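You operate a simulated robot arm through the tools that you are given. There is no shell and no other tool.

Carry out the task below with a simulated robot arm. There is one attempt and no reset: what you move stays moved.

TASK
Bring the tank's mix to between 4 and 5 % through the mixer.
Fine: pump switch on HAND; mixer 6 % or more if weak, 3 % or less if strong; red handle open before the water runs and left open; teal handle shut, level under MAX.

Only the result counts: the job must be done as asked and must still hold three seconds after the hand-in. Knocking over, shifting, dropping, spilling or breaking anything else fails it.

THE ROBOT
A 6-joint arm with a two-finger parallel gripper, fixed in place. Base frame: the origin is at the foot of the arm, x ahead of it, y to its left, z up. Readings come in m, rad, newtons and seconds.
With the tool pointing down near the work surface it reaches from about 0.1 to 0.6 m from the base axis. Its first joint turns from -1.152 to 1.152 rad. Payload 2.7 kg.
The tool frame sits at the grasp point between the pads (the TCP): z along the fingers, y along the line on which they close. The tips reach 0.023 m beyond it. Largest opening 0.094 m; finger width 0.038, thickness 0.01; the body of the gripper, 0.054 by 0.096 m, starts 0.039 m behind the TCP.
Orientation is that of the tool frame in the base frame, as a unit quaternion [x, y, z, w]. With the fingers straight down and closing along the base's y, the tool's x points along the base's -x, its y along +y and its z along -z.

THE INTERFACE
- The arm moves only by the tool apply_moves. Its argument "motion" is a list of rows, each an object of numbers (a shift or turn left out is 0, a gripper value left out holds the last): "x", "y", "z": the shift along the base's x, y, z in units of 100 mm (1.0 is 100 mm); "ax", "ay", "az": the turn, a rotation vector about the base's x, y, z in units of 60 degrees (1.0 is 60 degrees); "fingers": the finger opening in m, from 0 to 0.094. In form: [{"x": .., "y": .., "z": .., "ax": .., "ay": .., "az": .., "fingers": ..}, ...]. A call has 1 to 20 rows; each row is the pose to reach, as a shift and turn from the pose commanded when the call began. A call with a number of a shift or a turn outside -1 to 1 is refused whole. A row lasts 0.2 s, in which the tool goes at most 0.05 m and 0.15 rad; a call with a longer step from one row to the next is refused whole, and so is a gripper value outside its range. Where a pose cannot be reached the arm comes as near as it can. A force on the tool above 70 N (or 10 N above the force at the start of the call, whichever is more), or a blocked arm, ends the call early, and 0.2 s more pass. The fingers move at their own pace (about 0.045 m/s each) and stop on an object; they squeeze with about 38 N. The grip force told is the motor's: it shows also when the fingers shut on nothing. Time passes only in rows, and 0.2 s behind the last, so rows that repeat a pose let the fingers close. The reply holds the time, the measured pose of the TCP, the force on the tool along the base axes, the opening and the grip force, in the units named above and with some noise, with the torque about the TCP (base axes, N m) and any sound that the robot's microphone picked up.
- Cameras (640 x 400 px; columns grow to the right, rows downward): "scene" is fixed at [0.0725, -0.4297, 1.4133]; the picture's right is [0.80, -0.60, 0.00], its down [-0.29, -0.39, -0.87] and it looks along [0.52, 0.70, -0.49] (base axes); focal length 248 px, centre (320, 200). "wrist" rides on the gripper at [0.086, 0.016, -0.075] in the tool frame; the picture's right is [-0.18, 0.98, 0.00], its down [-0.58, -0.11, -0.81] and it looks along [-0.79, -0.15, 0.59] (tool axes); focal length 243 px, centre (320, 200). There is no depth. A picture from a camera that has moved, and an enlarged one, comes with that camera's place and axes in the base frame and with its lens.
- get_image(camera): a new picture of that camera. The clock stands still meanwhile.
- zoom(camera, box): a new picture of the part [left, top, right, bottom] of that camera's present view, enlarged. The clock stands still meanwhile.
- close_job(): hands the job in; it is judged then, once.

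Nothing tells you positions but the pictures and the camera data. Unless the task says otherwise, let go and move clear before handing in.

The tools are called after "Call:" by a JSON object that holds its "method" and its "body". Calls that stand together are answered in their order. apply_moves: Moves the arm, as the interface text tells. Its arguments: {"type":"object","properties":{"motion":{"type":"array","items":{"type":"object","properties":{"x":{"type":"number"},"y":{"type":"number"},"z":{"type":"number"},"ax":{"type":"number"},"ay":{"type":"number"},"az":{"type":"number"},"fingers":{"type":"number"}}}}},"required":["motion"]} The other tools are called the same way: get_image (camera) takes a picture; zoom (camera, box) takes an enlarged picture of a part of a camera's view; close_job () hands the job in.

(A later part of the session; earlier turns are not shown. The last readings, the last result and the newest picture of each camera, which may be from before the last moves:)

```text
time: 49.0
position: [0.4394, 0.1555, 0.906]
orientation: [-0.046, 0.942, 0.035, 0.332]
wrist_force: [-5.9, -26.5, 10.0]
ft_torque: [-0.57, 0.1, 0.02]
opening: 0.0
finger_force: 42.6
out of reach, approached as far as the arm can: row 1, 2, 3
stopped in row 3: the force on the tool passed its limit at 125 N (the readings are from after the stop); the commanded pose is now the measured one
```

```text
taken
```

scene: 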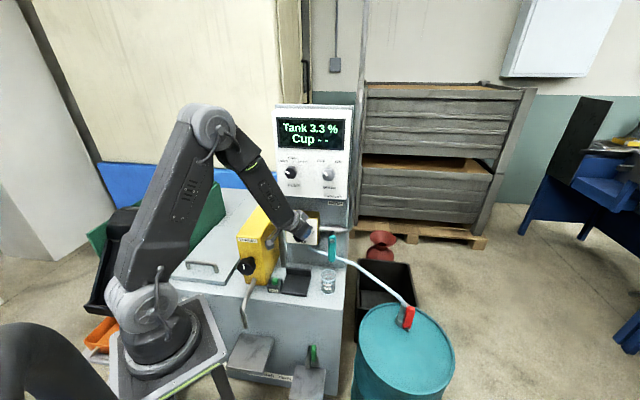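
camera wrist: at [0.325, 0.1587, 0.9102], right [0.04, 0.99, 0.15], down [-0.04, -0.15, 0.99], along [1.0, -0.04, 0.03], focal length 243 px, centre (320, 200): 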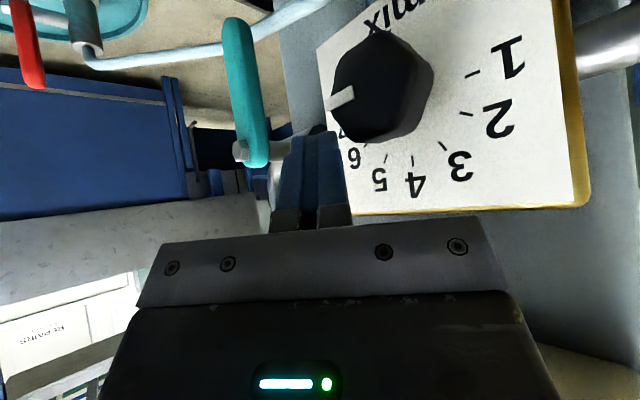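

I sent those two moves together and shouldn't have: the second swung into the upper-right side of the mixer knob. I'll back straight off and check the knob.

Call:
{"method": "apply_moves", "body": {"motion": [{"x": -0.09, "y": -0.13, "z": 0.1}, {"x": -0.25, "y": -0.4, "z": 0.25}, {"x": -0.25, "y": -0.4, "z": 0.25}]}}

Call:
{"method": "get_image", "body": {"camera": "wrist"}}

Call:
{"method": "zoom", "body": {"camera": "scene", "box": [250, 190, 370, 280]}}

```text
time: 49.8
position: [0.4086, 0.1433, 0.9297]
orientation: [-0.044, 0.941, 0.035, 0.333]
wrist_force: [-0.7, -0.7, 0.3]
ft_torque: [-0.02, 0.02, -0.01]
opening: 0.0
finger_force: 42.7
out of reach, approached as far as the arm can: row 1, 2, 3
```

```text
taken
camera wrist: at [0.2931, 0.1472, 0.9337], right [0.04, 0.99, 0.15], down [-0.04, -0.15, 0.99], along [1.0, -0.04, 0.03], focal length 243 px, centre (320, 200)
```

wrist: 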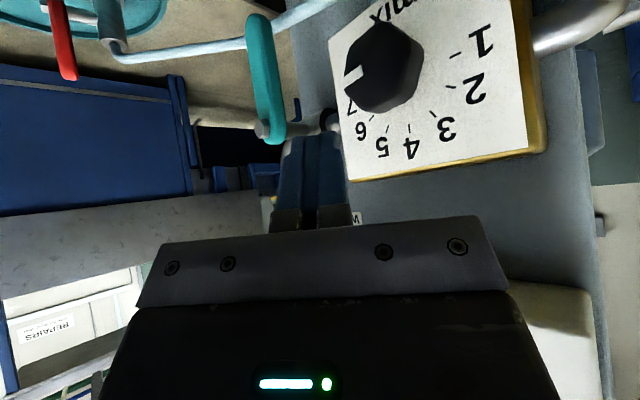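

```text
4.44 times, centred on (310, 235) of scene
camera zoom: at [0.0725, -0.4297, 1.4133], right [0.8, -0.6, 0.0], down [-0.29, -0.39, -0.87], along [0.52, 0.7, -0.49], focal length 1102 px, centre (364, 44)
```

zoom: 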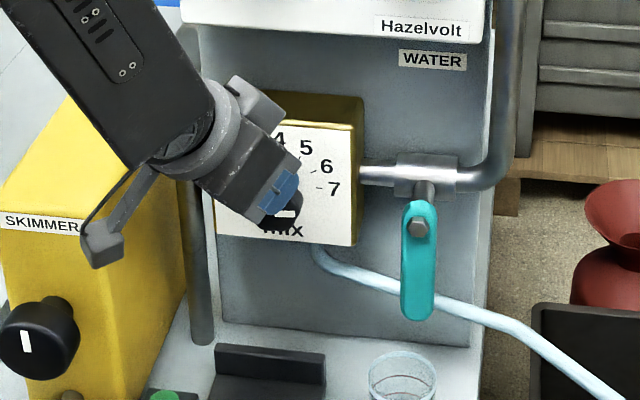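

The tool is nearly in line with the forearm, which is a wrist singularity and explains the "out of reach" errors. I'll rise first and line the tool's azimuth up with the arm plane, then pitch shallower so the wrist crosses cleanly.

Call:
{"method": "apply_moves", "body": {"motion": [{"x": -0.05, "y": 0.0, "z": 0.3}, {"x": -0.1, "y": 0.0, "z": 0.6}, {"x": -0.15, "y": 0.0, "z": 0.9, "az": 0.05}, {"x": -0.2, "y": 0.0, "z": 1.0, "az": 0.1}]}}

Call:
{"method": "get_image", "body": {"camera": "scene"}}

Call:
{"method": "get_image", "body": {"camera": "wrist"}}

```text
time: 50.8
position: [0.3943, 0.1223, 1.0274]
orientation: [-0.088, 0.939, 0.047, 0.328]
wrist_force: [0.2, 0.1, -0.1]
ft_torque: [-0.03, 0.03, -0.02]
opening: 0.0
finger_force: 42.3
out of reach, approached as far as the arm can: row 1, 3, 4
```

```text
taken
```

scene: 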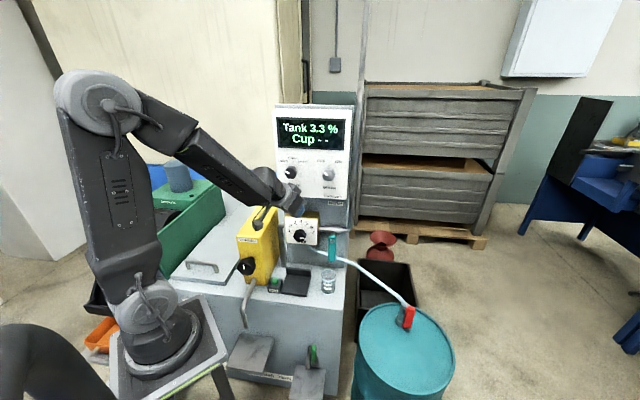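

```text
taken
camera wrist: at [0.2797, 0.1139, 1.0309], right [-0.05, 0.99, 0.15], down [-0.02, -0.15, 0.99], along [1.0, 0.05, 0.03], focal length 243 px, centre (320, 200)
```

wrist: 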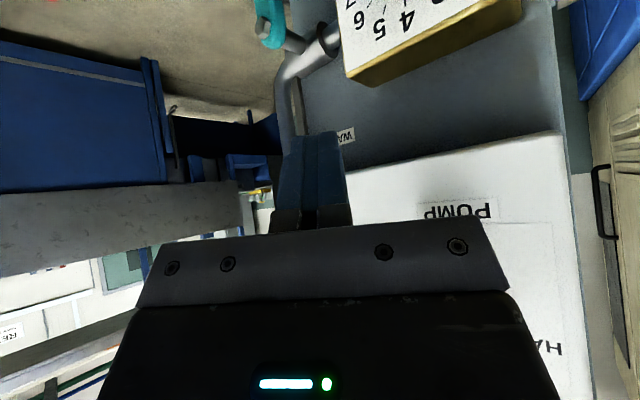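

It's near alignment now. I'll finish the yaw and pitch the tool shallower in-plane, pulling back a little from the panel.

Call:
{"method": "apply_moves", "body": {"motion": [{"x": -0.05, "y": -0.02, "z": 0.1, "az": 0.08}, {"x": -0.1, "y": -0.04, "z": 0.2, "ax": 0.035, "ay": -0.11, "az": 0.08}, {"x": -0.15, "y": -0.06, "z": 0.3, "ax": 0.07, "ay": -0.22, "az": 0.08}, {"x": -0.2, "y": -0.08, "z": 0.3, "ax": 0.105, "ay": -0.33, "az": 0.08}, {"x": -0.2, "y": -0.08, "z": 0.3, "ax": 0.14, "ay": -0.44, "az": 0.08}, {"x": -0.2, "y": -0.08, "z": 0.3, "ax": 0.175, "ay": -0.54, "az": 0.08}]}}

Call:
{"method": "get_image", "body": {"camera": "scene"}}

Call:
{"method": "get_image", "body": {"camera": "wrist"}}

```text
time: 52.2
position: [0.3756, 0.1109, 1.0616]
orientation: [-0.117, 0.795, 0.121, 0.583]
wrist_force: [0.0, 0.3, -0.3]
ft_torque: [0.0, -0.02, 0.0]
opening: 0.0001
finger_force: 42.3
out of reach, approached as far as the arm can: row 2, 3, 4
```

```text
taken
```

scene: 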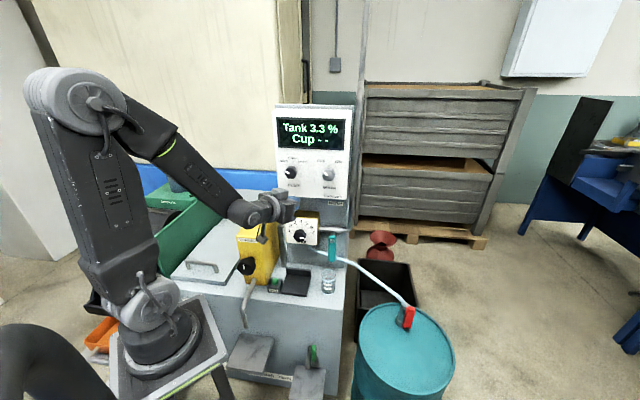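

```text
taken
camera wrist: at [0.278, 0.0963, 1.001], right [-0.27, 0.94, 0.23], down [-0.52, -0.34, 0.78], along [0.81, 0.09, 0.58], focal length 243 px, centre (320, 200)
```

wrist: 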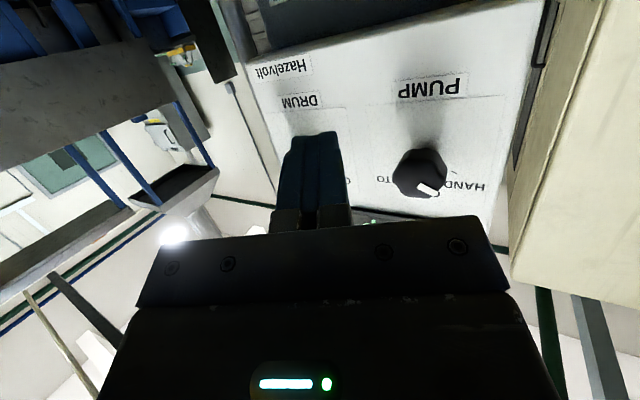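

The wrist is in the right configuration now, with the tool 17° below level at azimuth 20°. I'll turn to face the panel with a 30° down-tilt and move to the left-front of the teal handle, one step at a time.

Call:
{"method": "apply_moves", "body": {"motion": [{"x": 0.11, "y": -0.08, "z": -0.2, "ax": 0.0461, "ay": 0.0875, "az": 0.0388}, {"x": 0.22, "y": -0.16, "z": -0.45, "ax": 0.0923, "ay": 0.175, "az": 0.0776}, {"x": 0.34, "y": -0.24, "z": -0.7, "ax": 0.1384, "ay": 0.2625, "az": 0.1165}, {"x": 0.467, "y": -0.323, "z": -0.95, "ax": 0.1846, "ay": 0.35, "az": 0.1553}]}}

Call:
{"method": "get_image", "body": {"camera": "wrist"}}

Call:
{"method": "zoom", "body": {"camera": "scene", "box": [220, 170, 380, 290]}}

```text
time: 53.2
position: [0.42, 0.0778, 0.9673]
orientation: [-0.1, 0.861, 0.265, 0.424]
wrist_force: [-1.0, 0.0, 1.0]
ft_torque: [-0.03, -0.02, 0.0]
opening: 0.0
finger_force: 42.4
```

```text
taken
camera wrist: at [0.3104, 0.0549, 0.9415], right [-0.27, 0.82, 0.51], down [-0.14, -0.56, 0.82], along [0.95, 0.15, 0.27], focal length 243 px, centre (320, 200)
```

wrist: 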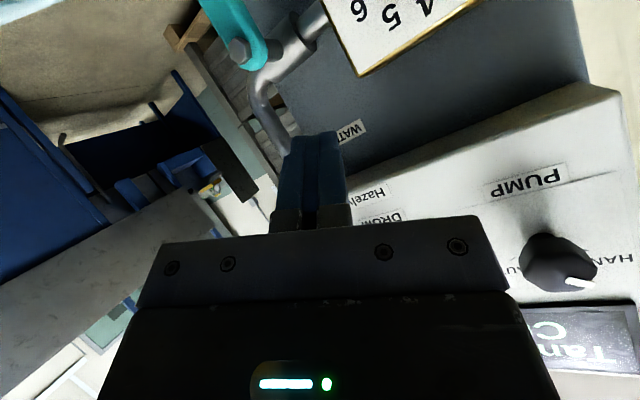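

```text
3.33 times, centred on (300, 230) of scene
camera zoom: at [0.0725, -0.4297, 1.4133], right [0.8, -0.6, 0.0], down [-0.29, -0.39, -0.87], along [0.52, 0.7, -0.49], focal length 827 px, centre (387, 100)
```

zoom: 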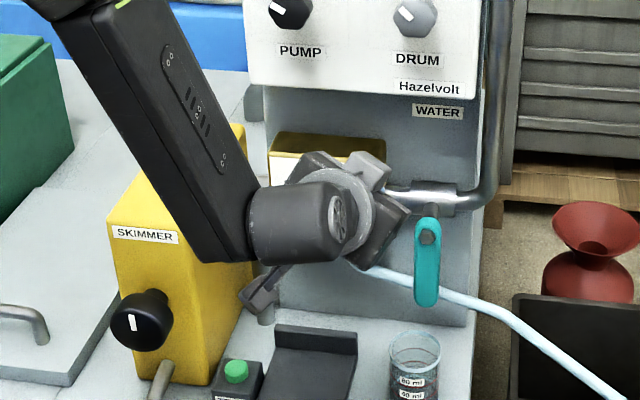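

No reach trouble this time. I'll lower 100 mm and get a good look at the teal handle and mixer dial.

Call:
{"method": "apply_moves", "body": {"motion": [{"z": -0.33}, {"z": -0.66}, {"z": -1.0}, {"z": -1.0}]}}

Call:
{"method": "get_image", "body": {"camera": "wrist"}}

Call:
{"method": "zoom", "body": {"camera": "scene", "box": [220, 170, 380, 290]}}

```text
time: 54.2
position: [0.4225, 0.0778, 0.8653]
orientation: [-0.1, 0.86, 0.263, 0.425]
wrist_force: [0.2, -0.3, 0.6]
ft_torque: [0.02, 0.04, -0.01]
opening: 0.0
finger_force: 42.7
```

```text
taken
camera wrist: at [0.3125, 0.0553, 0.8398], right [-0.28, 0.82, 0.51], down [-0.15, -0.56, 0.82], along [0.95, 0.15, 0.27], focal length 243 px, centre (320, 200)
```

wrist: 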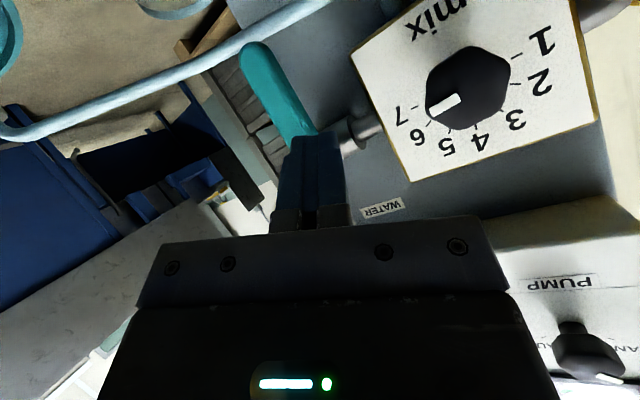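

```text
3.33 times, centred on (300, 230) of scene
camera zoom: at [0.0725, -0.4297, 1.4133], right [0.8, -0.6, 0.0], down [-0.29, -0.39, -0.87], along [0.52, 0.7, -0.49], focal length 827 px, centre (387, 100)
```

zoom: 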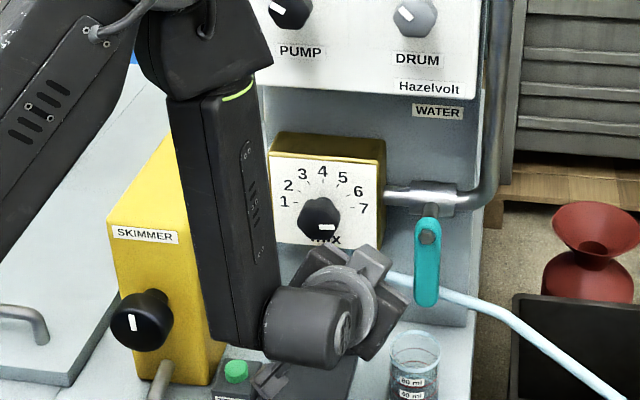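

Call:
{"method": "zoom", "body": {"camera": "wrist", "box": [340, 0, 600, 190]}}

Call:
{"method": "zoom", "body": {"camera": "wrist", "box": [200, 20, 400, 160]}}

Call:
{"method": "zoom", "body": {"camera": "scene", "box": [270, 190, 350, 250]}}

```text
2.11 times, centred on (470, 95) of wrist
camera zoom: at [0.3125, 0.0553, 0.8398], right [-0.28, 0.82, 0.51], down [-0.15, -0.56, 0.82], along [0.95, 0.15, 0.27], focal length 511 px, centre (4, 421)
```

zoom: 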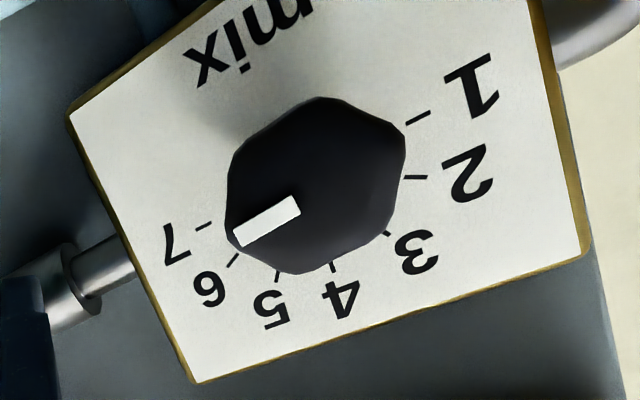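

```text
2.86 times, centred on (300, 90) of wrist
camera zoom: at [0.3125, 0.0553, 0.8398], right [-0.28, 0.82, 0.51], down [-0.15, -0.56, 0.82], along [0.95, 0.15, 0.27], focal length 693 px, centre (377, 514)
```

zoom: 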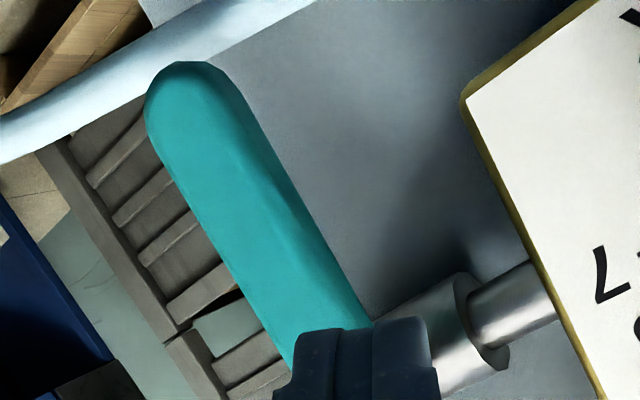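

```text
6.67 times, centred on (310, 220) of scene
camera zoom: at [0.0725, -0.4297, 1.4133], right [0.8, -0.6, 0.0], down [-0.29, -0.39, -0.87], along [0.52, 0.7, -0.49], focal length 1653 px, centre (387, 67)
```

zoom: 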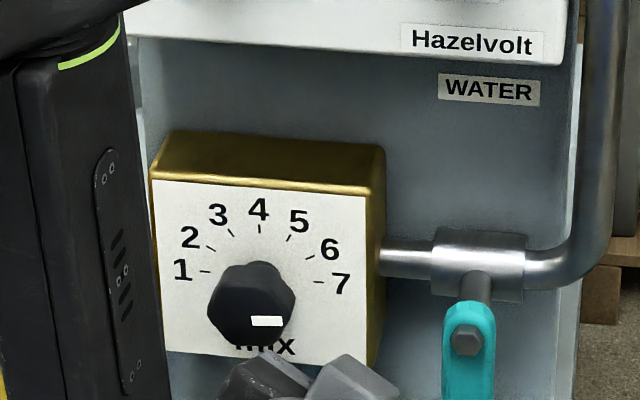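

The mixer pointer reads about 6.85, so the bump didn't affect it. The handle's left face is at lateral 0.231. I'll drop to z = 0.80 and move the closed fingers forward to its left.

Call:
{"method": "apply_moves", "body": {"motion": [{"z": -0.33}, {"z": -0.65}, {"x": 0.14, "y": 0.11, "z": -0.65}, {"x": 0.28, "y": 0.22, "z": -0.65}, {"x": 0.42, "y": 0.33, "z": -0.65}, {"x": 0.56, "y": 0.443, "z": -0.65}, {"x": 0.56, "y": 0.443, "z": -0.65}]}}

Call:
{"method": "get_image", "body": {"camera": "wrist"}}

Call:
{"method": "zoom", "body": {"camera": "scene", "box": [260, 190, 380, 280]}}

```text
time: 55.8
position: [0.4763, 0.1224, 0.8013]
orientation: [-0.1, 0.86, 0.263, 0.425]
wrist_force: [-0.2, 0.0, 0.4]
ft_torque: [-0.03, 0.01, 0.02]
opening: 0.0002
finger_force: 41.9
```

```text
taken
camera wrist: at [0.3673, 0.0998, 0.7762], right [-0.28, 0.82, 0.51], down [-0.15, -0.56, 0.82], along [0.95, 0.15, 0.27], focal length 243 px, centre (320, 200)
```

wrist: 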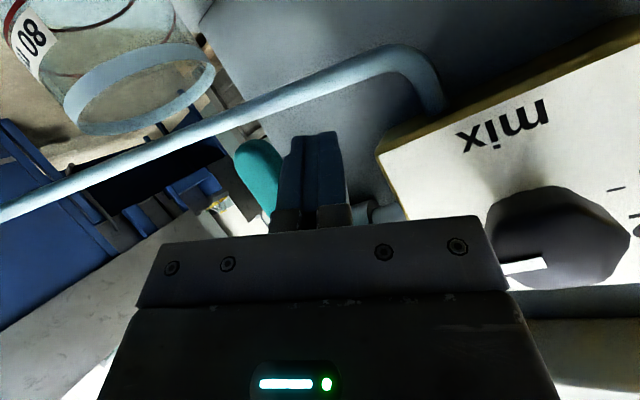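

```text
4.44 times, centred on (320, 235) of scene
camera zoom: at [0.0725, -0.4297, 1.4133], right [0.8, -0.6, 0.0], down [-0.29, -0.39, -0.87], along [0.52, 0.7, -0.49], focal length 1102 px, centre (320, 44)
```

zoom: 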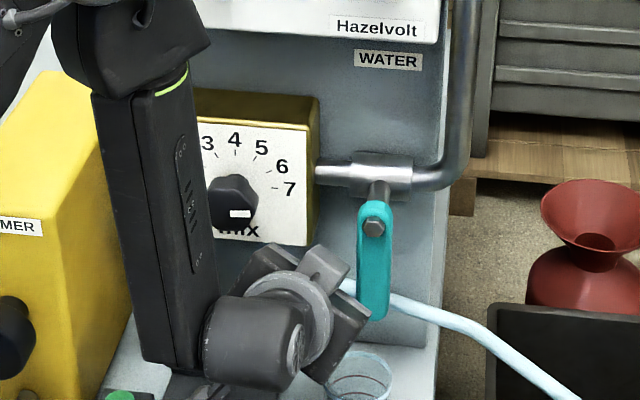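

The peg is in place just left of the handle and well above the beaker. I'll push right along an arc for the first 20° to see whether that's the opening direction.

Call:
{"method": "apply_moves", "body": {"motion": [{"x": 0.073, "y": -0.093, "z": -0.02}, {"x": 0.156, "y": -0.198, "z": -0.07}, {"x": 0.245, "y": -0.31, "z": -0.09}, {"x": 0.245, "y": -0.31, "z": -0.09}]}}

Call:
{"method": "get_image", "body": {"camera": "wrist"}}

Call:
{"method": "zoom", "body": {"camera": "scene", "box": [260, 190, 380, 280]}}

Call:
{"method": "zoom", "body": {"camera": "scene", "box": [260, 90, 380, 210]}}

```text
time: 56.8
position: [0.5012, 0.0899, 0.7927]
orientation: [-0.099, 0.861, 0.262, 0.425]
wrist_force: [-1.2, 2.7, 0.2]
ft_torque: [0.01, 0.03, 0.06]
opening: 0.0
finger_force: 42.3
```

```text
taken
camera wrist: at [0.3907, 0.0674, 0.7663], right [-0.27, 0.82, 0.51], down [-0.15, -0.56, 0.82], along [0.95, 0.15, 0.27], focal length 243 px, centre (320, 200)
```

wrist: 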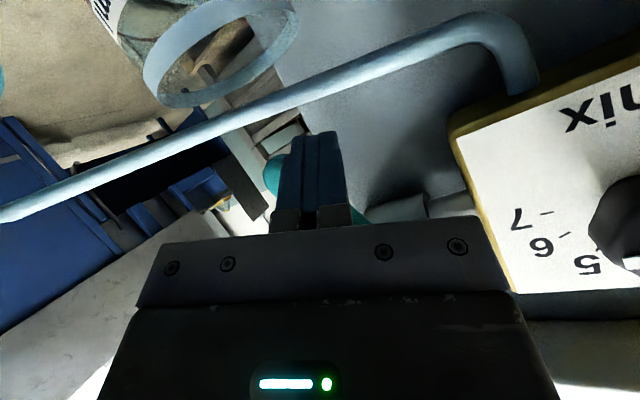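

```text
4.44 times, centred on (320, 235) of scene
camera zoom: at [0.0725, -0.4297, 1.4133], right [0.8, -0.6, 0.0], down [-0.29, -0.39, -0.87], along [0.52, 0.7, -0.49], focal length 1102 px, centre (320, 44)
```

zoom: 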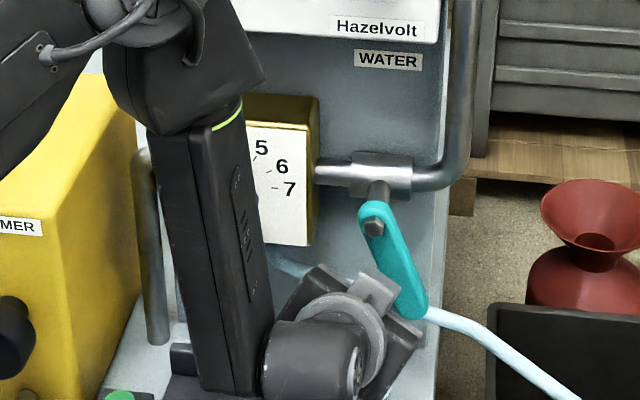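

```text
3.33 times, centred on (320, 150) of scene
camera zoom: at [0.0725, -0.4297, 1.4133], right [0.8, -0.6, 0.0], down [-0.29, -0.39, -0.87], along [0.52, 0.7, -0.49], focal length 827 px, centre (320, 367)
```

zoom: 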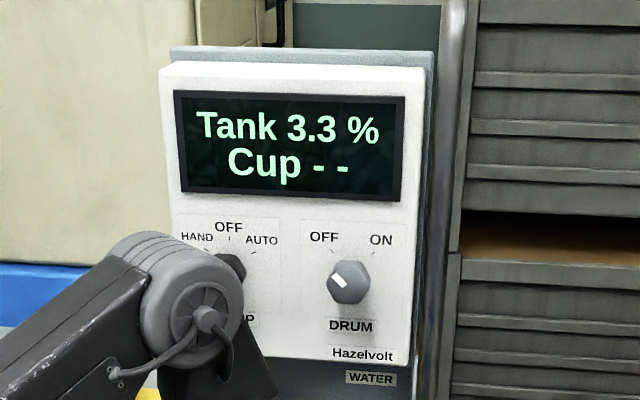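

The handle swings right with very little force, so that is the opening direction. I'll continue to about 45° and watch the display.

Call:
{"method": "apply_moves", "body": {"motion": [{"x": 0.089, "y": -0.113}, {"x": 0.15, "y": -0.19, "z": 0.016}, {"x": 0.219, "y": -0.277, "z": 0.05}, {"x": 0.219, "y": -0.277, "z": 0.05}]}}

Call:
{"method": "zoom", "body": {"camera": "scene", "box": [260, 190, 380, 280]}}

Call:
{"method": "zoom", "body": {"camera": "scene", "box": [260, 90, 380, 210]}}

Call:
{"method": "get_image", "body": {"camera": "scene"}}

```text
time: 57.8
position: [0.523, 0.0637, 0.7968]
orientation: [-0.1, 0.86, 0.263, 0.426]
wrist_force: [-0.9, -0.4, -0.4]
ft_torque: [-0.02, 0.02, -0.02]
opening: 0.0001
finger_force: 42.1
```

```text
4.44 times, centred on (320, 235) of scene
camera zoom: at [0.0725, -0.4298, 1.4133], right [0.8, -0.6, 0.0], down [-0.29, -0.39, -0.87], along [0.52, 0.7, -0.49], focal length 1102 px, centre (320, 44)
```

zoom: 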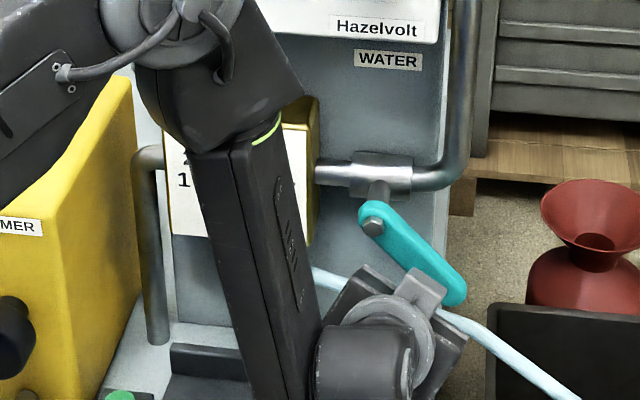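

```text
3.33 times, centred on (320, 150) of scene
camera zoom: at [0.0725, -0.4298, 1.4133], right [0.8, -0.6, 0.0], down [-0.29, -0.39, -0.87], along [0.52, 0.7, -0.49], focal length 827 px, centre (320, 367)
```

zoom: 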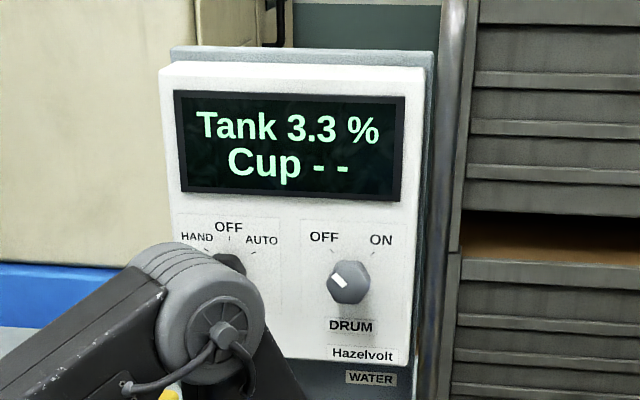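

```text
taken
```

scene: 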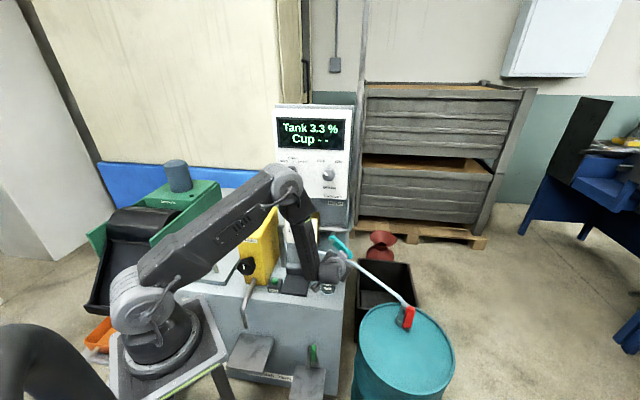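

The handle is near 48° and the display still reads 3.3 %. I'll hold a moment to see whether water flows at this opening.

Call:
{"method": "apply_moves", "body": {"motion": [{"z": 0}, {"z": 0}, {"z": 0}, {"z": 0}, {"z": 0}]}}

Call:
{"method": "zoom", "body": {"camera": "scene", "box": [260, 90, 380, 210]}}

```text
time: 59.0
position: [0.5225, 0.0651, 0.7964]
orientation: [-0.101, 0.859, 0.264, 0.426]
wrist_force: [-0.6, 0.9, -0.3]
ft_torque: [0.02, 0.0, 0.01]
opening: 0.0001
finger_force: 42.5
```

```text
3.33 times, centred on (320, 150) of scene
camera zoom: at [0.0725, -0.4297, 1.4133], right [0.8, -0.6, 0.0], down [-0.29, -0.39, -0.87], along [0.52, 0.7, -0.49], focal length 827 px, centre (320, 367)
```

zoom: 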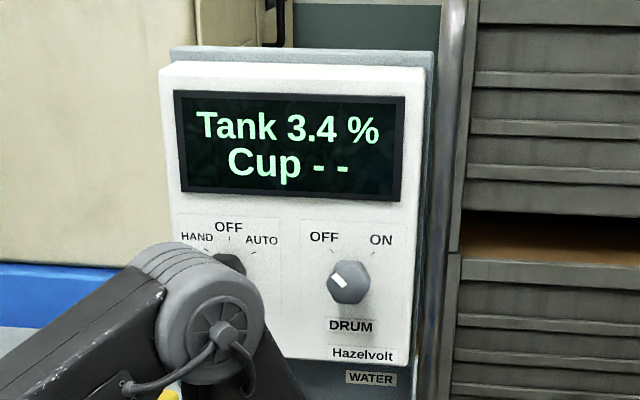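

Mixed coolant is flowing, and the reading rose to 3.4 % in about 2 s. While it fills, I'll move the peg around to the upper-right side of the handle so it's ready to close it.

Call:
{"method": "apply_moves", "body": {"motion": [{"x": -0.2, "y": -0.155}, {"x": -0.393, "y": -0.31}, {"x": -0.19, "y": -0.57, "z": 0.36}, {"x": 0.017, "y": -0.828, "z": 0.71}, {"x": 0.017, "y": -0.828, "z": 0.71}]}}

Call:
{"method": "zoom", "body": {"camera": "scene", "box": [260, 190, 380, 280]}}

Call:
{"method": "get_image", "body": {"camera": "wrist"}}

Call:
{"method": "get_image", "body": {"camera": "scene"}}

```text
time: 60.2
position: [0.526, -0.0203, 0.8685]
orientation: [-0.1, 0.86, 0.262, 0.425]
wrist_force: [-0.3, -0.6, 0.2]
ft_torque: [-0.01, 0.03, 0.02]
opening: 0.0
finger_force: 42.5
```

```text
4.44 times, centred on (320, 235) of scene
camera zoom: at [0.0725, -0.4298, 1.4133], right [0.8, -0.6, 0.0], down [-0.29, -0.39, -0.87], along [0.52, 0.7, -0.49], focal length 1102 px, centre (320, 44)
```

zoom: 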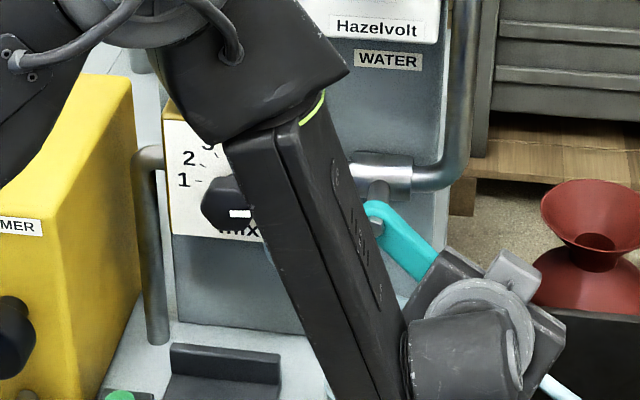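

```text
taken
camera wrist: at [0.4159, -0.0426, 0.8433], right [-0.28, 0.82, 0.51], down [-0.14, -0.56, 0.82], along [0.95, 0.15, 0.27], focal length 243 px, centre (320, 200)
```

wrist: 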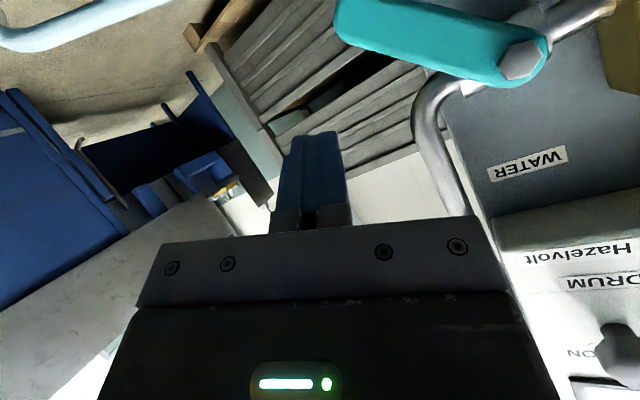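

```text
taken
```

scene: 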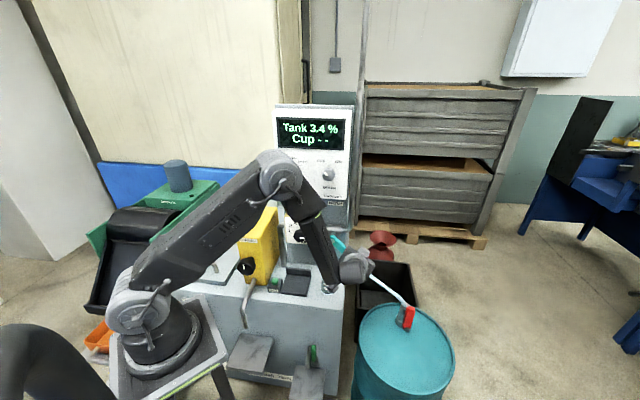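

The reading is 3.4 % and the peg is up and right of the handle. I'll move it forward into the handle's plane, ready to close, and keep watching the reading.

Call:
{"method": "apply_moves", "body": {"motion": [{"x": 0.13, "y": 0.103}, {"x": 0.26, "y": 0.206}, {"x": 0.39, "y": 0.308}, {"x": 0.39, "y": 0.308}, {"x": 0.39, "y": 0.308}, {"x": 0.39, "y": 0.308}]}}

Call:
{"method": "zoom", "body": {"camera": "scene", "box": [260, 90, 420, 290]}}

Call:
{"method": "get_image", "body": {"camera": "wrist"}}

```text
time: 61.6
position: [0.5636, 0.0109, 0.8675]
orientation: [-0.1, 0.86, 0.263, 0.426]
wrist_force: [0.4, -0.8, 0.0]
ft_torque: [-0.02, 0.0, 0.03]
opening: 0.0
finger_force: 42.1
```

```text
2.00 times, centred on (340, 190) of scene
camera zoom: at [0.0725, -0.4297, 1.4133], right [0.8, -0.6, 0.0], down [-0.29, -0.39, -0.87], along [0.52, 0.7, -0.49], focal length 496 px, centre (280, 220)
```

zoom: 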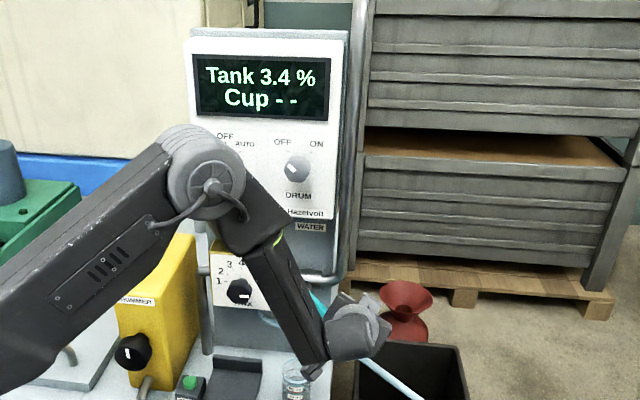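

```text
taken
camera wrist: at [0.4534, -0.0112, 0.8431], right [-0.28, 0.82, 0.51], down [-0.15, -0.56, 0.82], along [0.95, 0.15, 0.27], focal length 243 px, centre (320, 200)
```

wrist: 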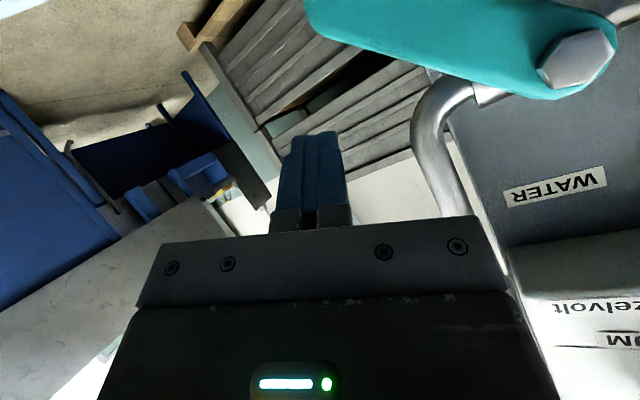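

The rise is slow at this opening, which makes it easy to control. I'll hold here about 4 s and read again.

Call:
{"method": "apply_moves", "body": {"motion": [{"z": 0}, {"z": 0}, {"z": 0}, {"z": 0}, {"z": 0}, {"z": 0}, {"z": 0}, {"z": 0}, {"z": 0}, {"z": 0}, {"z": 0}, {"z": 0}, {"z": 0}, {"z": 0}, {"z": 0}, {"z": 0}, {"z": 0}, {"z": 0}, {"z": 0}, {"z": 0}]}}

Call:
{"method": "zoom", "body": {"camera": "scene", "box": [260, 90, 420, 290]}}

```text
time: 65.8
position: [0.5639, 0.012, 0.8685]
orientation: [-0.101, 0.86, 0.263, 0.425]
wrist_force: [-0.1, 0.8, -0.1]
ft_torque: [-0.02, 0.02, 0.0]
opening: 0.0
finger_force: 42.1
```

```text
2.00 times, centred on (340, 190) of scene
camera zoom: at [0.0725, -0.4297, 1.4133], right [0.8, -0.6, 0.0], down [-0.29, -0.39, -0.87], along [0.52, 0.7, -0.49], focal length 496 px, centre (280, 220)
```

zoom: 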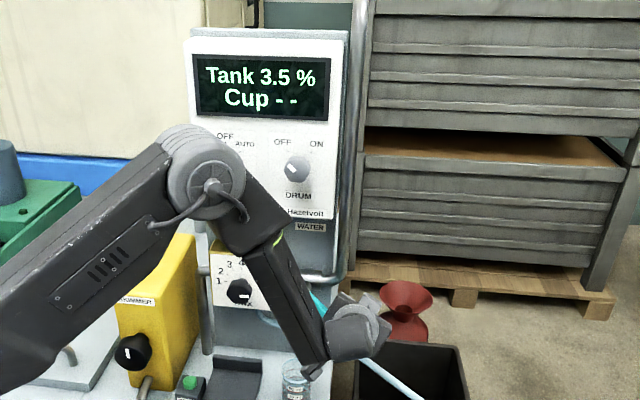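

The reading is 3.5 % and rising about 0.1 % every 5 s. While time is stopped I'll look for a level mark on the tank so I don't overfill.

Call:
{"method": "zoom", "body": {"camera": "scene", "box": [150, 240, 270, 330]}}

Call:
{"method": "zoom", "body": {"camera": "scene", "box": [210, 290, 350, 400]}}

Call:
{"method": "zoom", "body": {"camera": "scene", "box": [150, 180, 290, 290]}}

Call:
{"method": "zoom", "body": {"camera": "scene", "box": [300, 240, 380, 340]}}

```text
4.44 times, centred on (210, 285) of scene
camera zoom: at [0.0725, -0.4297, 1.4133], right [0.8, -0.6, 0.0], down [-0.29, -0.39, -0.87], along [0.52, 0.7, -0.49], focal length 1102 px, centre (809, -178)
```

zoom: 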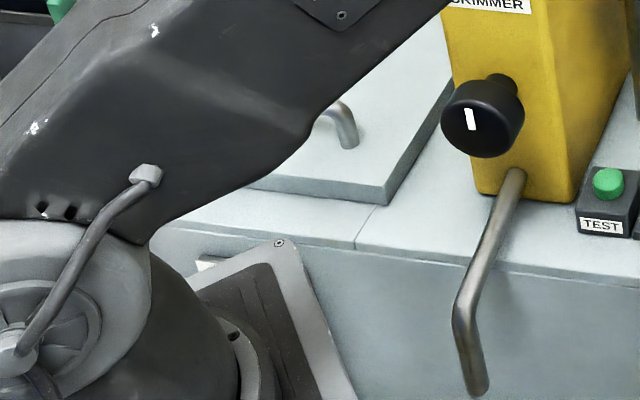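

```text
3.64 times, centred on (280, 345) of scene
camera zoom: at [0.0725, -0.4297, 1.4133], right [0.8, -0.6, 0.0], down [-0.29, -0.39, -0.87], along [0.52, 0.7, -0.49], focal length 902 px, centre (466, -327)
```

zoom: 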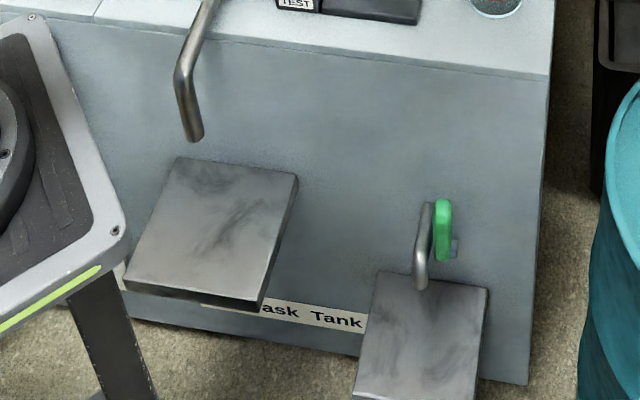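

```text
3.64 times, centred on (220, 235) of scene
camera zoom: at [0.0725, -0.4297, 1.4133], right [0.8, -0.6, 0.0], down [-0.29, -0.39, -0.87], along [0.52, 0.7, -0.49], focal length 902 px, centre (684, 73)
```

zoom: 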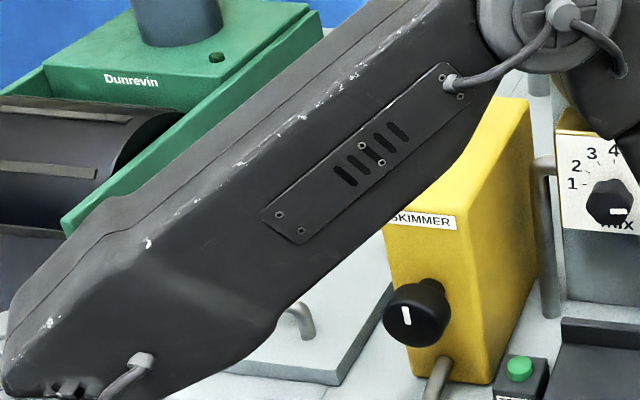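

```text
4.00 times, centred on (340, 290) of scene
camera zoom: at [0.0725, -0.4297, 1.4133], right [0.8, -0.6, 0.0], down [-0.29, -0.39, -0.87], along [0.52, 0.7, -0.49], focal length 992 px, centre (240, -160)
```

zoom: 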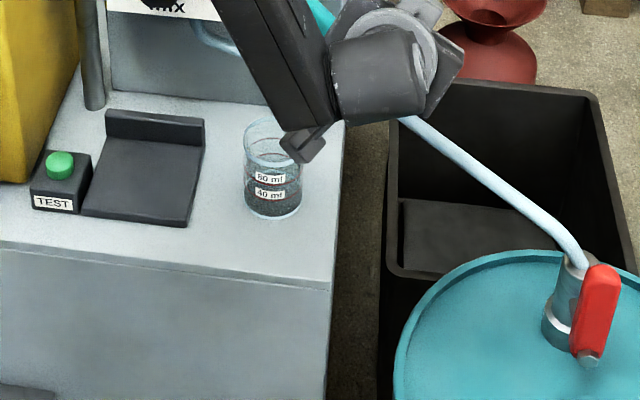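

Call:
{"method": "zoom", "body": {"camera": "scene", "box": [165, 285, 213, 315]}}

Call:
{"method": "zoom", "body": {"camera": "scene", "box": [80, 270, 200, 380]}}

```text
13.33 times, centred on (189, 300) of scene
camera zoom: at [0.0725, -0.4297, 1.4133], right [0.8, -0.6, 0.0], down [-0.29, -0.39, -0.87], along [0.52, 0.7, -0.49], focal length 3306 px, centre (2067, -1133)
```

zoom: 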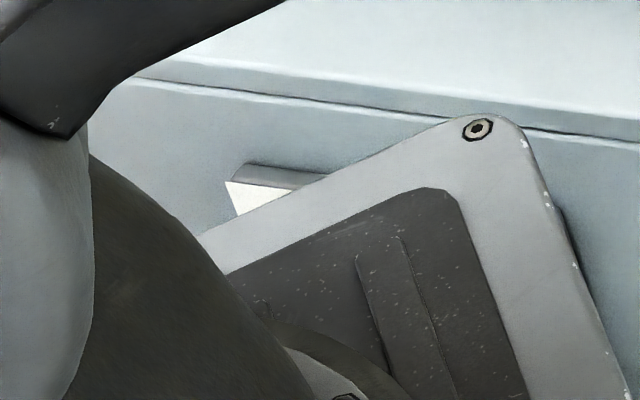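

```text
3.64 times, centred on (140, 325) of scene
camera zoom: at [0.0725, -0.4297, 1.4133], right [0.8, -0.6, 0.0], down [-0.29, -0.39, -0.87], along [0.52, 0.7, -0.49], focal length 902 px, centre (974, -254)
```

zoom: 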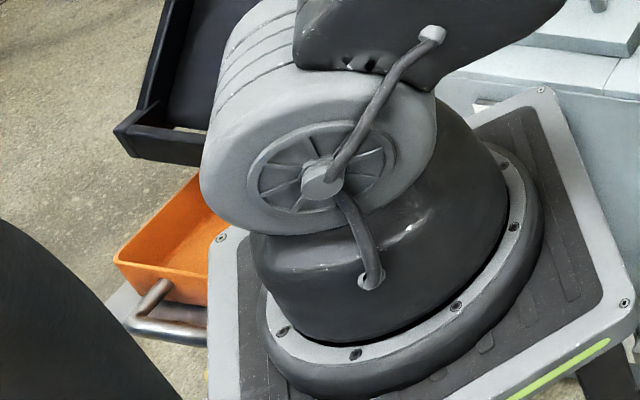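

There's a gauge box on the tank front, but the pedestal hides it from both cameras. I'll keep the addition small by stopping just above 4.1–4.2 %. Continuing to fill.

Call:
{"method": "apply_moves", "body": {"motion": [{"z": 0}, {"z": 0}, {"z": 0}, {"z": 0}, {"z": 0}, {"z": 0}, {"z": 0}, {"z": 0}, {"z": 0}, {"z": 0}, {"z": 0}, {"z": 0}, {"z": 0}, {"z": 0}, {"z": 0}, {"z": 0}, {"z": 0}, {"z": 0}, {"z": 0}, {"z": 0}]}}

Call:
{"method": "zoom", "body": {"camera": "scene", "box": [260, 90, 420, 290]}}

```text
time: 70.0
position: [0.5627, 0.0112, 0.8681]
orientation: [-0.099, 0.86, 0.262, 0.426]
wrist_force: [-0.4, -0.6, -0.4]
ft_torque: [-0.01, 0.01, -0.03]
opening: 0.0
finger_force: 42.9
```

```text
2.00 times, centred on (340, 190) of scene
camera zoom: at [0.0725, -0.4297, 1.4133], right [0.8, -0.6, 0.0], down [-0.29, -0.39, -0.87], along [0.52, 0.7, -0.49], focal length 496 px, centre (280, 220)
```

zoom: 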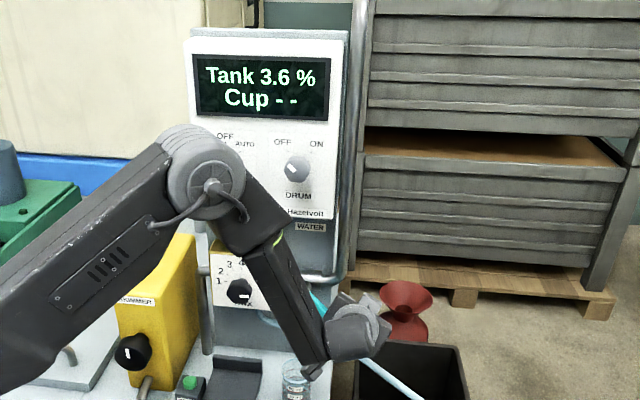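

The reading is 3.6 % at t = 70 s, rising steadily at about 0.024 %/s. I'll keep holding and check each call.

Call:
{"method": "apply_moves", "body": {"motion": [{"z": 0}, {"z": 0}, {"z": 0}, {"z": 0}, {"z": 0}, {"z": 0}, {"z": 0}, {"z": 0}, {"z": 0}, {"z": 0}, {"z": 0}, {"z": 0}, {"z": 0}, {"z": 0}, {"z": 0}, {"z": 0}, {"z": 0}, {"z": 0}, {"z": 0}, {"z": 0}]}}

Call:
{"method": "zoom", "body": {"camera": "scene", "box": [260, 90, 420, 290]}}

```text
time: 74.2
position: [0.5633, 0.0113, 0.8689]
orientation: [-0.1, 0.86, 0.263, 0.426]
wrist_force: [-0.5, 0.6, 0.6]
ft_torque: [-0.01, -0.03, 0.01]
opening: 0.0001
finger_force: 42.3
```

```text
2.00 times, centred on (340, 190) of scene
camera zoom: at [0.0725, -0.4297, 1.4133], right [0.8, -0.6, 0.0], down [-0.29, -0.39, -0.87], along [0.52, 0.7, -0.49], focal length 496 px, centre (280, 220)
```

zoom: 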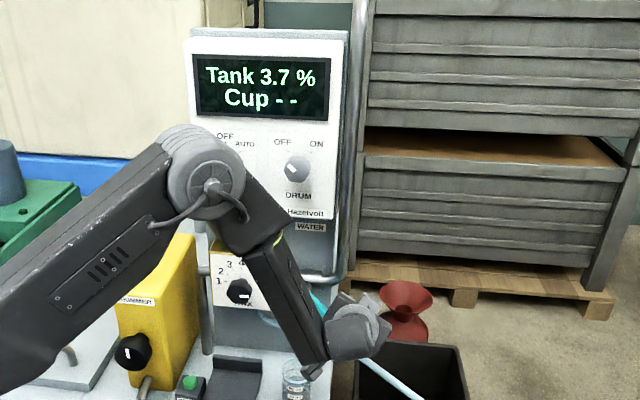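

The reading is 3.7 % at t = 74 s and rising steadily. Holding on.

Call:
{"method": "apply_moves", "body": {"motion": [{"z": 0}, {"z": 0}, {"z": 0}, {"z": 0}, {"z": 0}, {"z": 0}, {"z": 0}, {"z": 0}, {"z": 0}, {"z": 0}, {"z": 0}, {"z": 0}, {"z": 0}, {"z": 0}, {"z": 0}, {"z": 0}, {"z": 0}, {"z": 0}, {"z": 0}, {"z": 0}]}}

Call:
{"method": "zoom", "body": {"camera": "scene", "box": [260, 90, 420, 290]}}

```text
time: 78.4
position: [0.5626, 0.0117, 0.8681]
orientation: [-0.101, 0.86, 0.263, 0.426]
wrist_force: [0.2, 0.1, 0.5]
ft_torque: [-0.02, -0.02, -0.02]
opening: 0.0001
finger_force: 42.4
```

```text
2.00 times, centred on (340, 190) of scene
camera zoom: at [0.0725, -0.4297, 1.4133], right [0.8, -0.6, 0.0], down [-0.29, -0.39, -0.87], along [0.52, 0.7, -0.49], focal length 496 px, centre (280, 220)
```

zoom: 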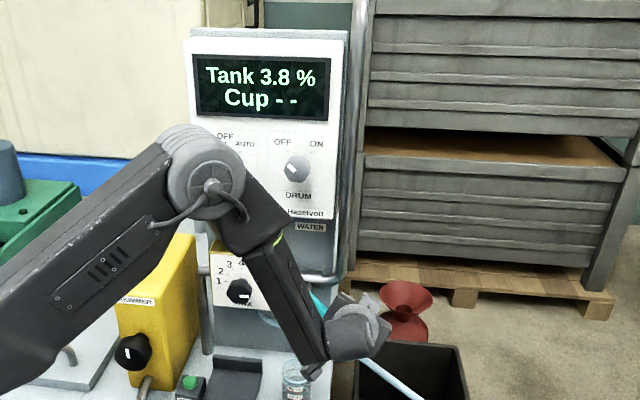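

The reading is 3.8 % at t = 78 s. I'll keep holding.

Call:
{"method": "apply_moves", "body": {"motion": [{"z": 0}, {"z": 0}, {"z": 0}, {"z": 0}, {"z": 0}, {"z": 0}, {"z": 0}, {"z": 0}, {"z": 0}, {"z": 0}, {"z": 0}, {"z": 0}, {"z": 0}, {"z": 0}, {"z": 0}, {"z": 0}, {"z": 0}, {"z": 0}, {"z": 0}, {"z": 0}]}}

Call:
{"method": "zoom", "body": {"camera": "scene", "box": [260, 90, 420, 290]}}

```text
time: 82.6
position: [0.5646, 0.0117, 0.8684]
orientation: [-0.101, 0.86, 0.263, 0.426]
wrist_force: [-0.5, -0.4, 0.0]
ft_torque: [0.04, 0.01, 0.02]
opening: 0.0
finger_force: 42.7
```

```text
2.00 times, centred on (340, 190) of scene
camera zoom: at [0.0725, -0.4297, 1.4133], right [0.8, -0.6, 0.0], down [-0.29, -0.39, -0.87], along [0.52, 0.7, -0.49], focal length 496 px, centre (280, 220)
```

zoom: 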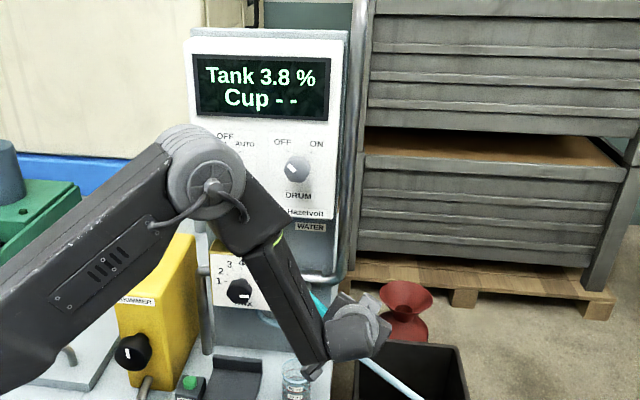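

It's still 3.8 %, probably close to 3.85. Continuing.

Call:
{"method": "apply_moves", "body": {"motion": [{"z": 0}, {"z": 0}, {"z": 0}, {"z": 0}, {"z": 0}, {"z": 0}, {"z": 0}, {"z": 0}, {"z": 0}, {"z": 0}, {"z": 0}, {"z": 0}, {"z": 0}, {"z": 0}, {"z": 0}, {"z": 0}, {"z": 0}, {"z": 0}, {"z": 0}, {"z": 0}]}}

Call:
{"method": "zoom", "body": {"camera": "scene", "box": [260, 90, 420, 290]}}

```text
time: 86.8
position: [0.5641, 0.0119, 0.8675]
orientation: [-0.099, 0.86, 0.262, 0.426]
wrist_force: [-0.3, -0.6, 0.9]
ft_torque: [0.0, 0.0, -0.02]
opening: 0.0
finger_force: 42.2
```

```text
2.00 times, centred on (340, 190) of scene
camera zoom: at [0.0725, -0.4297, 1.4133], right [0.8, -0.6, 0.0], down [-0.29, -0.39, -0.87], along [0.52, 0.7, -0.49], focal length 496 px, centre (280, 220)
```

zoom: 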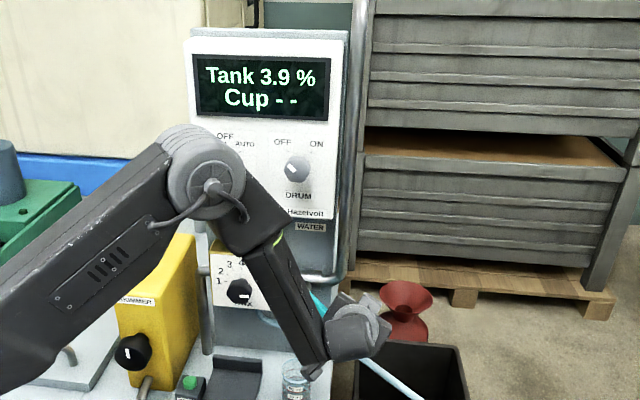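

The reading is 3.9 % at t = 87 s. Continuing.

Call:
{"method": "apply_moves", "body": {"motion": [{"z": 0}, {"z": 0}, {"z": 0}, {"z": 0}, {"z": 0}, {"z": 0}, {"z": 0}, {"z": 0}, {"z": 0}, {"z": 0}, {"z": 0}, {"z": 0}, {"z": 0}, {"z": 0}, {"z": 0}, {"z": 0}, {"z": 0}, {"z": 0}, {"z": 0}, {"z": 0}]}}

Call:
{"method": "zoom", "body": {"camera": "scene", "box": [260, 90, 420, 290]}}

```text
time: 91.0
position: [0.5643, 0.0124, 0.869]
orientation: [-0.1, 0.86, 0.263, 0.425]
wrist_force: [-0.3, -0.7, -0.4]
ft_torque: [0.02, -0.02, 0.02]
opening: 0.0
finger_force: 42.7
```

```text
2.00 times, centred on (340, 190) of scene
camera zoom: at [0.0725, -0.4297, 1.4133], right [0.8, -0.6, 0.0], down [-0.29, -0.39, -0.87], along [0.52, 0.7, -0.49], focal length 496 px, centre (280, 220)
```

zoom: 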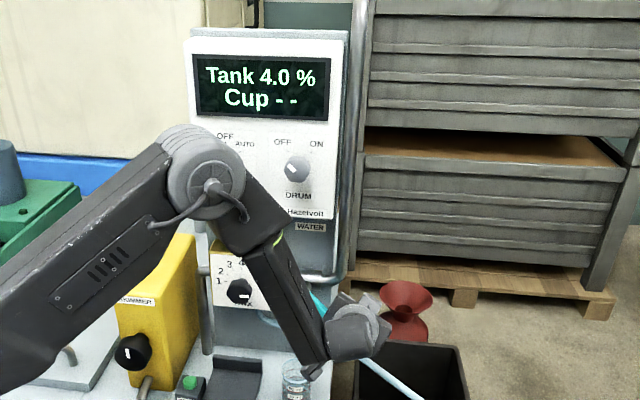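

The reading is 4.0 %. I'll give it another 4 s for margin above 4.

Call:
{"method": "apply_moves", "body": {"motion": [{"z": 0}, {"z": 0}, {"z": 0}, {"z": 0}, {"z": 0}, {"z": 0}, {"z": 0}, {"z": 0}, {"z": 0}, {"z": 0}, {"z": 0}, {"z": 0}, {"z": 0}, {"z": 0}, {"z": 0}, {"z": 0}, {"z": 0}, {"z": 0}, {"z": 0}, {"z": 0}]}}

Call:
{"method": "zoom", "body": {"camera": "scene", "box": [260, 90, 420, 290]}}

```text
time: 95.2
position: [0.5641, 0.0115, 0.8689]
orientation: [-0.099, 0.861, 0.263, 0.425]
wrist_force: [0.4, 0.0, 0.1]
ft_torque: [-0.01, -0.01, 0.02]
opening: 0.0
finger_force: 42.6
```

```text
2.00 times, centred on (340, 190) of scene
camera zoom: at [0.0725, -0.4297, 1.4133], right [0.8, -0.6, 0.0], down [-0.29, -0.39, -0.87], along [0.52, 0.7, -0.49], focal length 496 px, centre (280, 220)
```

zoom: 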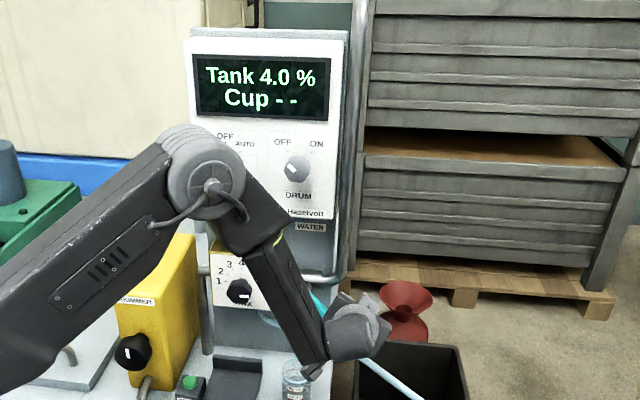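

Still 4.0 %. Another 4 s.

Call:
{"method": "apply_moves", "body": {"motion": [{"z": 0}, {"z": 0}, {"z": 0}, {"z": 0}, {"z": 0}, {"z": 0}, {"z": 0}, {"z": 0}, {"z": 0}, {"z": 0}, {"z": 0}, {"z": 0}, {"z": 0}, {"z": 0}, {"z": 0}, {"z": 0}, {"z": 0}, {"z": 0}, {"z": 0}, {"z": 0}]}}

Call:
{"method": "zoom", "body": {"camera": "scene", "box": [260, 90, 420, 290]}}

```text
time: 99.4
position: [0.5626, 0.0122, 0.8682]
orientation: [-0.1, 0.86, 0.263, 0.426]
wrist_force: [0.0, -0.4, 0.1]
ft_torque: [-0.01, 0.0, 0.0]
opening: 0.0
finger_force: 42.6
```

```text
2.00 times, centred on (340, 190) of scene
camera zoom: at [0.0725, -0.4297, 1.4133], right [0.8, -0.6, 0.0], down [-0.29, -0.39, -0.87], along [0.52, 0.7, -0.49], focal length 496 px, centre (280, 220)
```

zoom: 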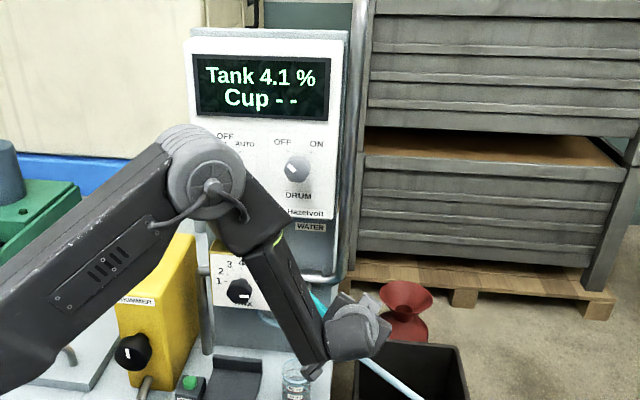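

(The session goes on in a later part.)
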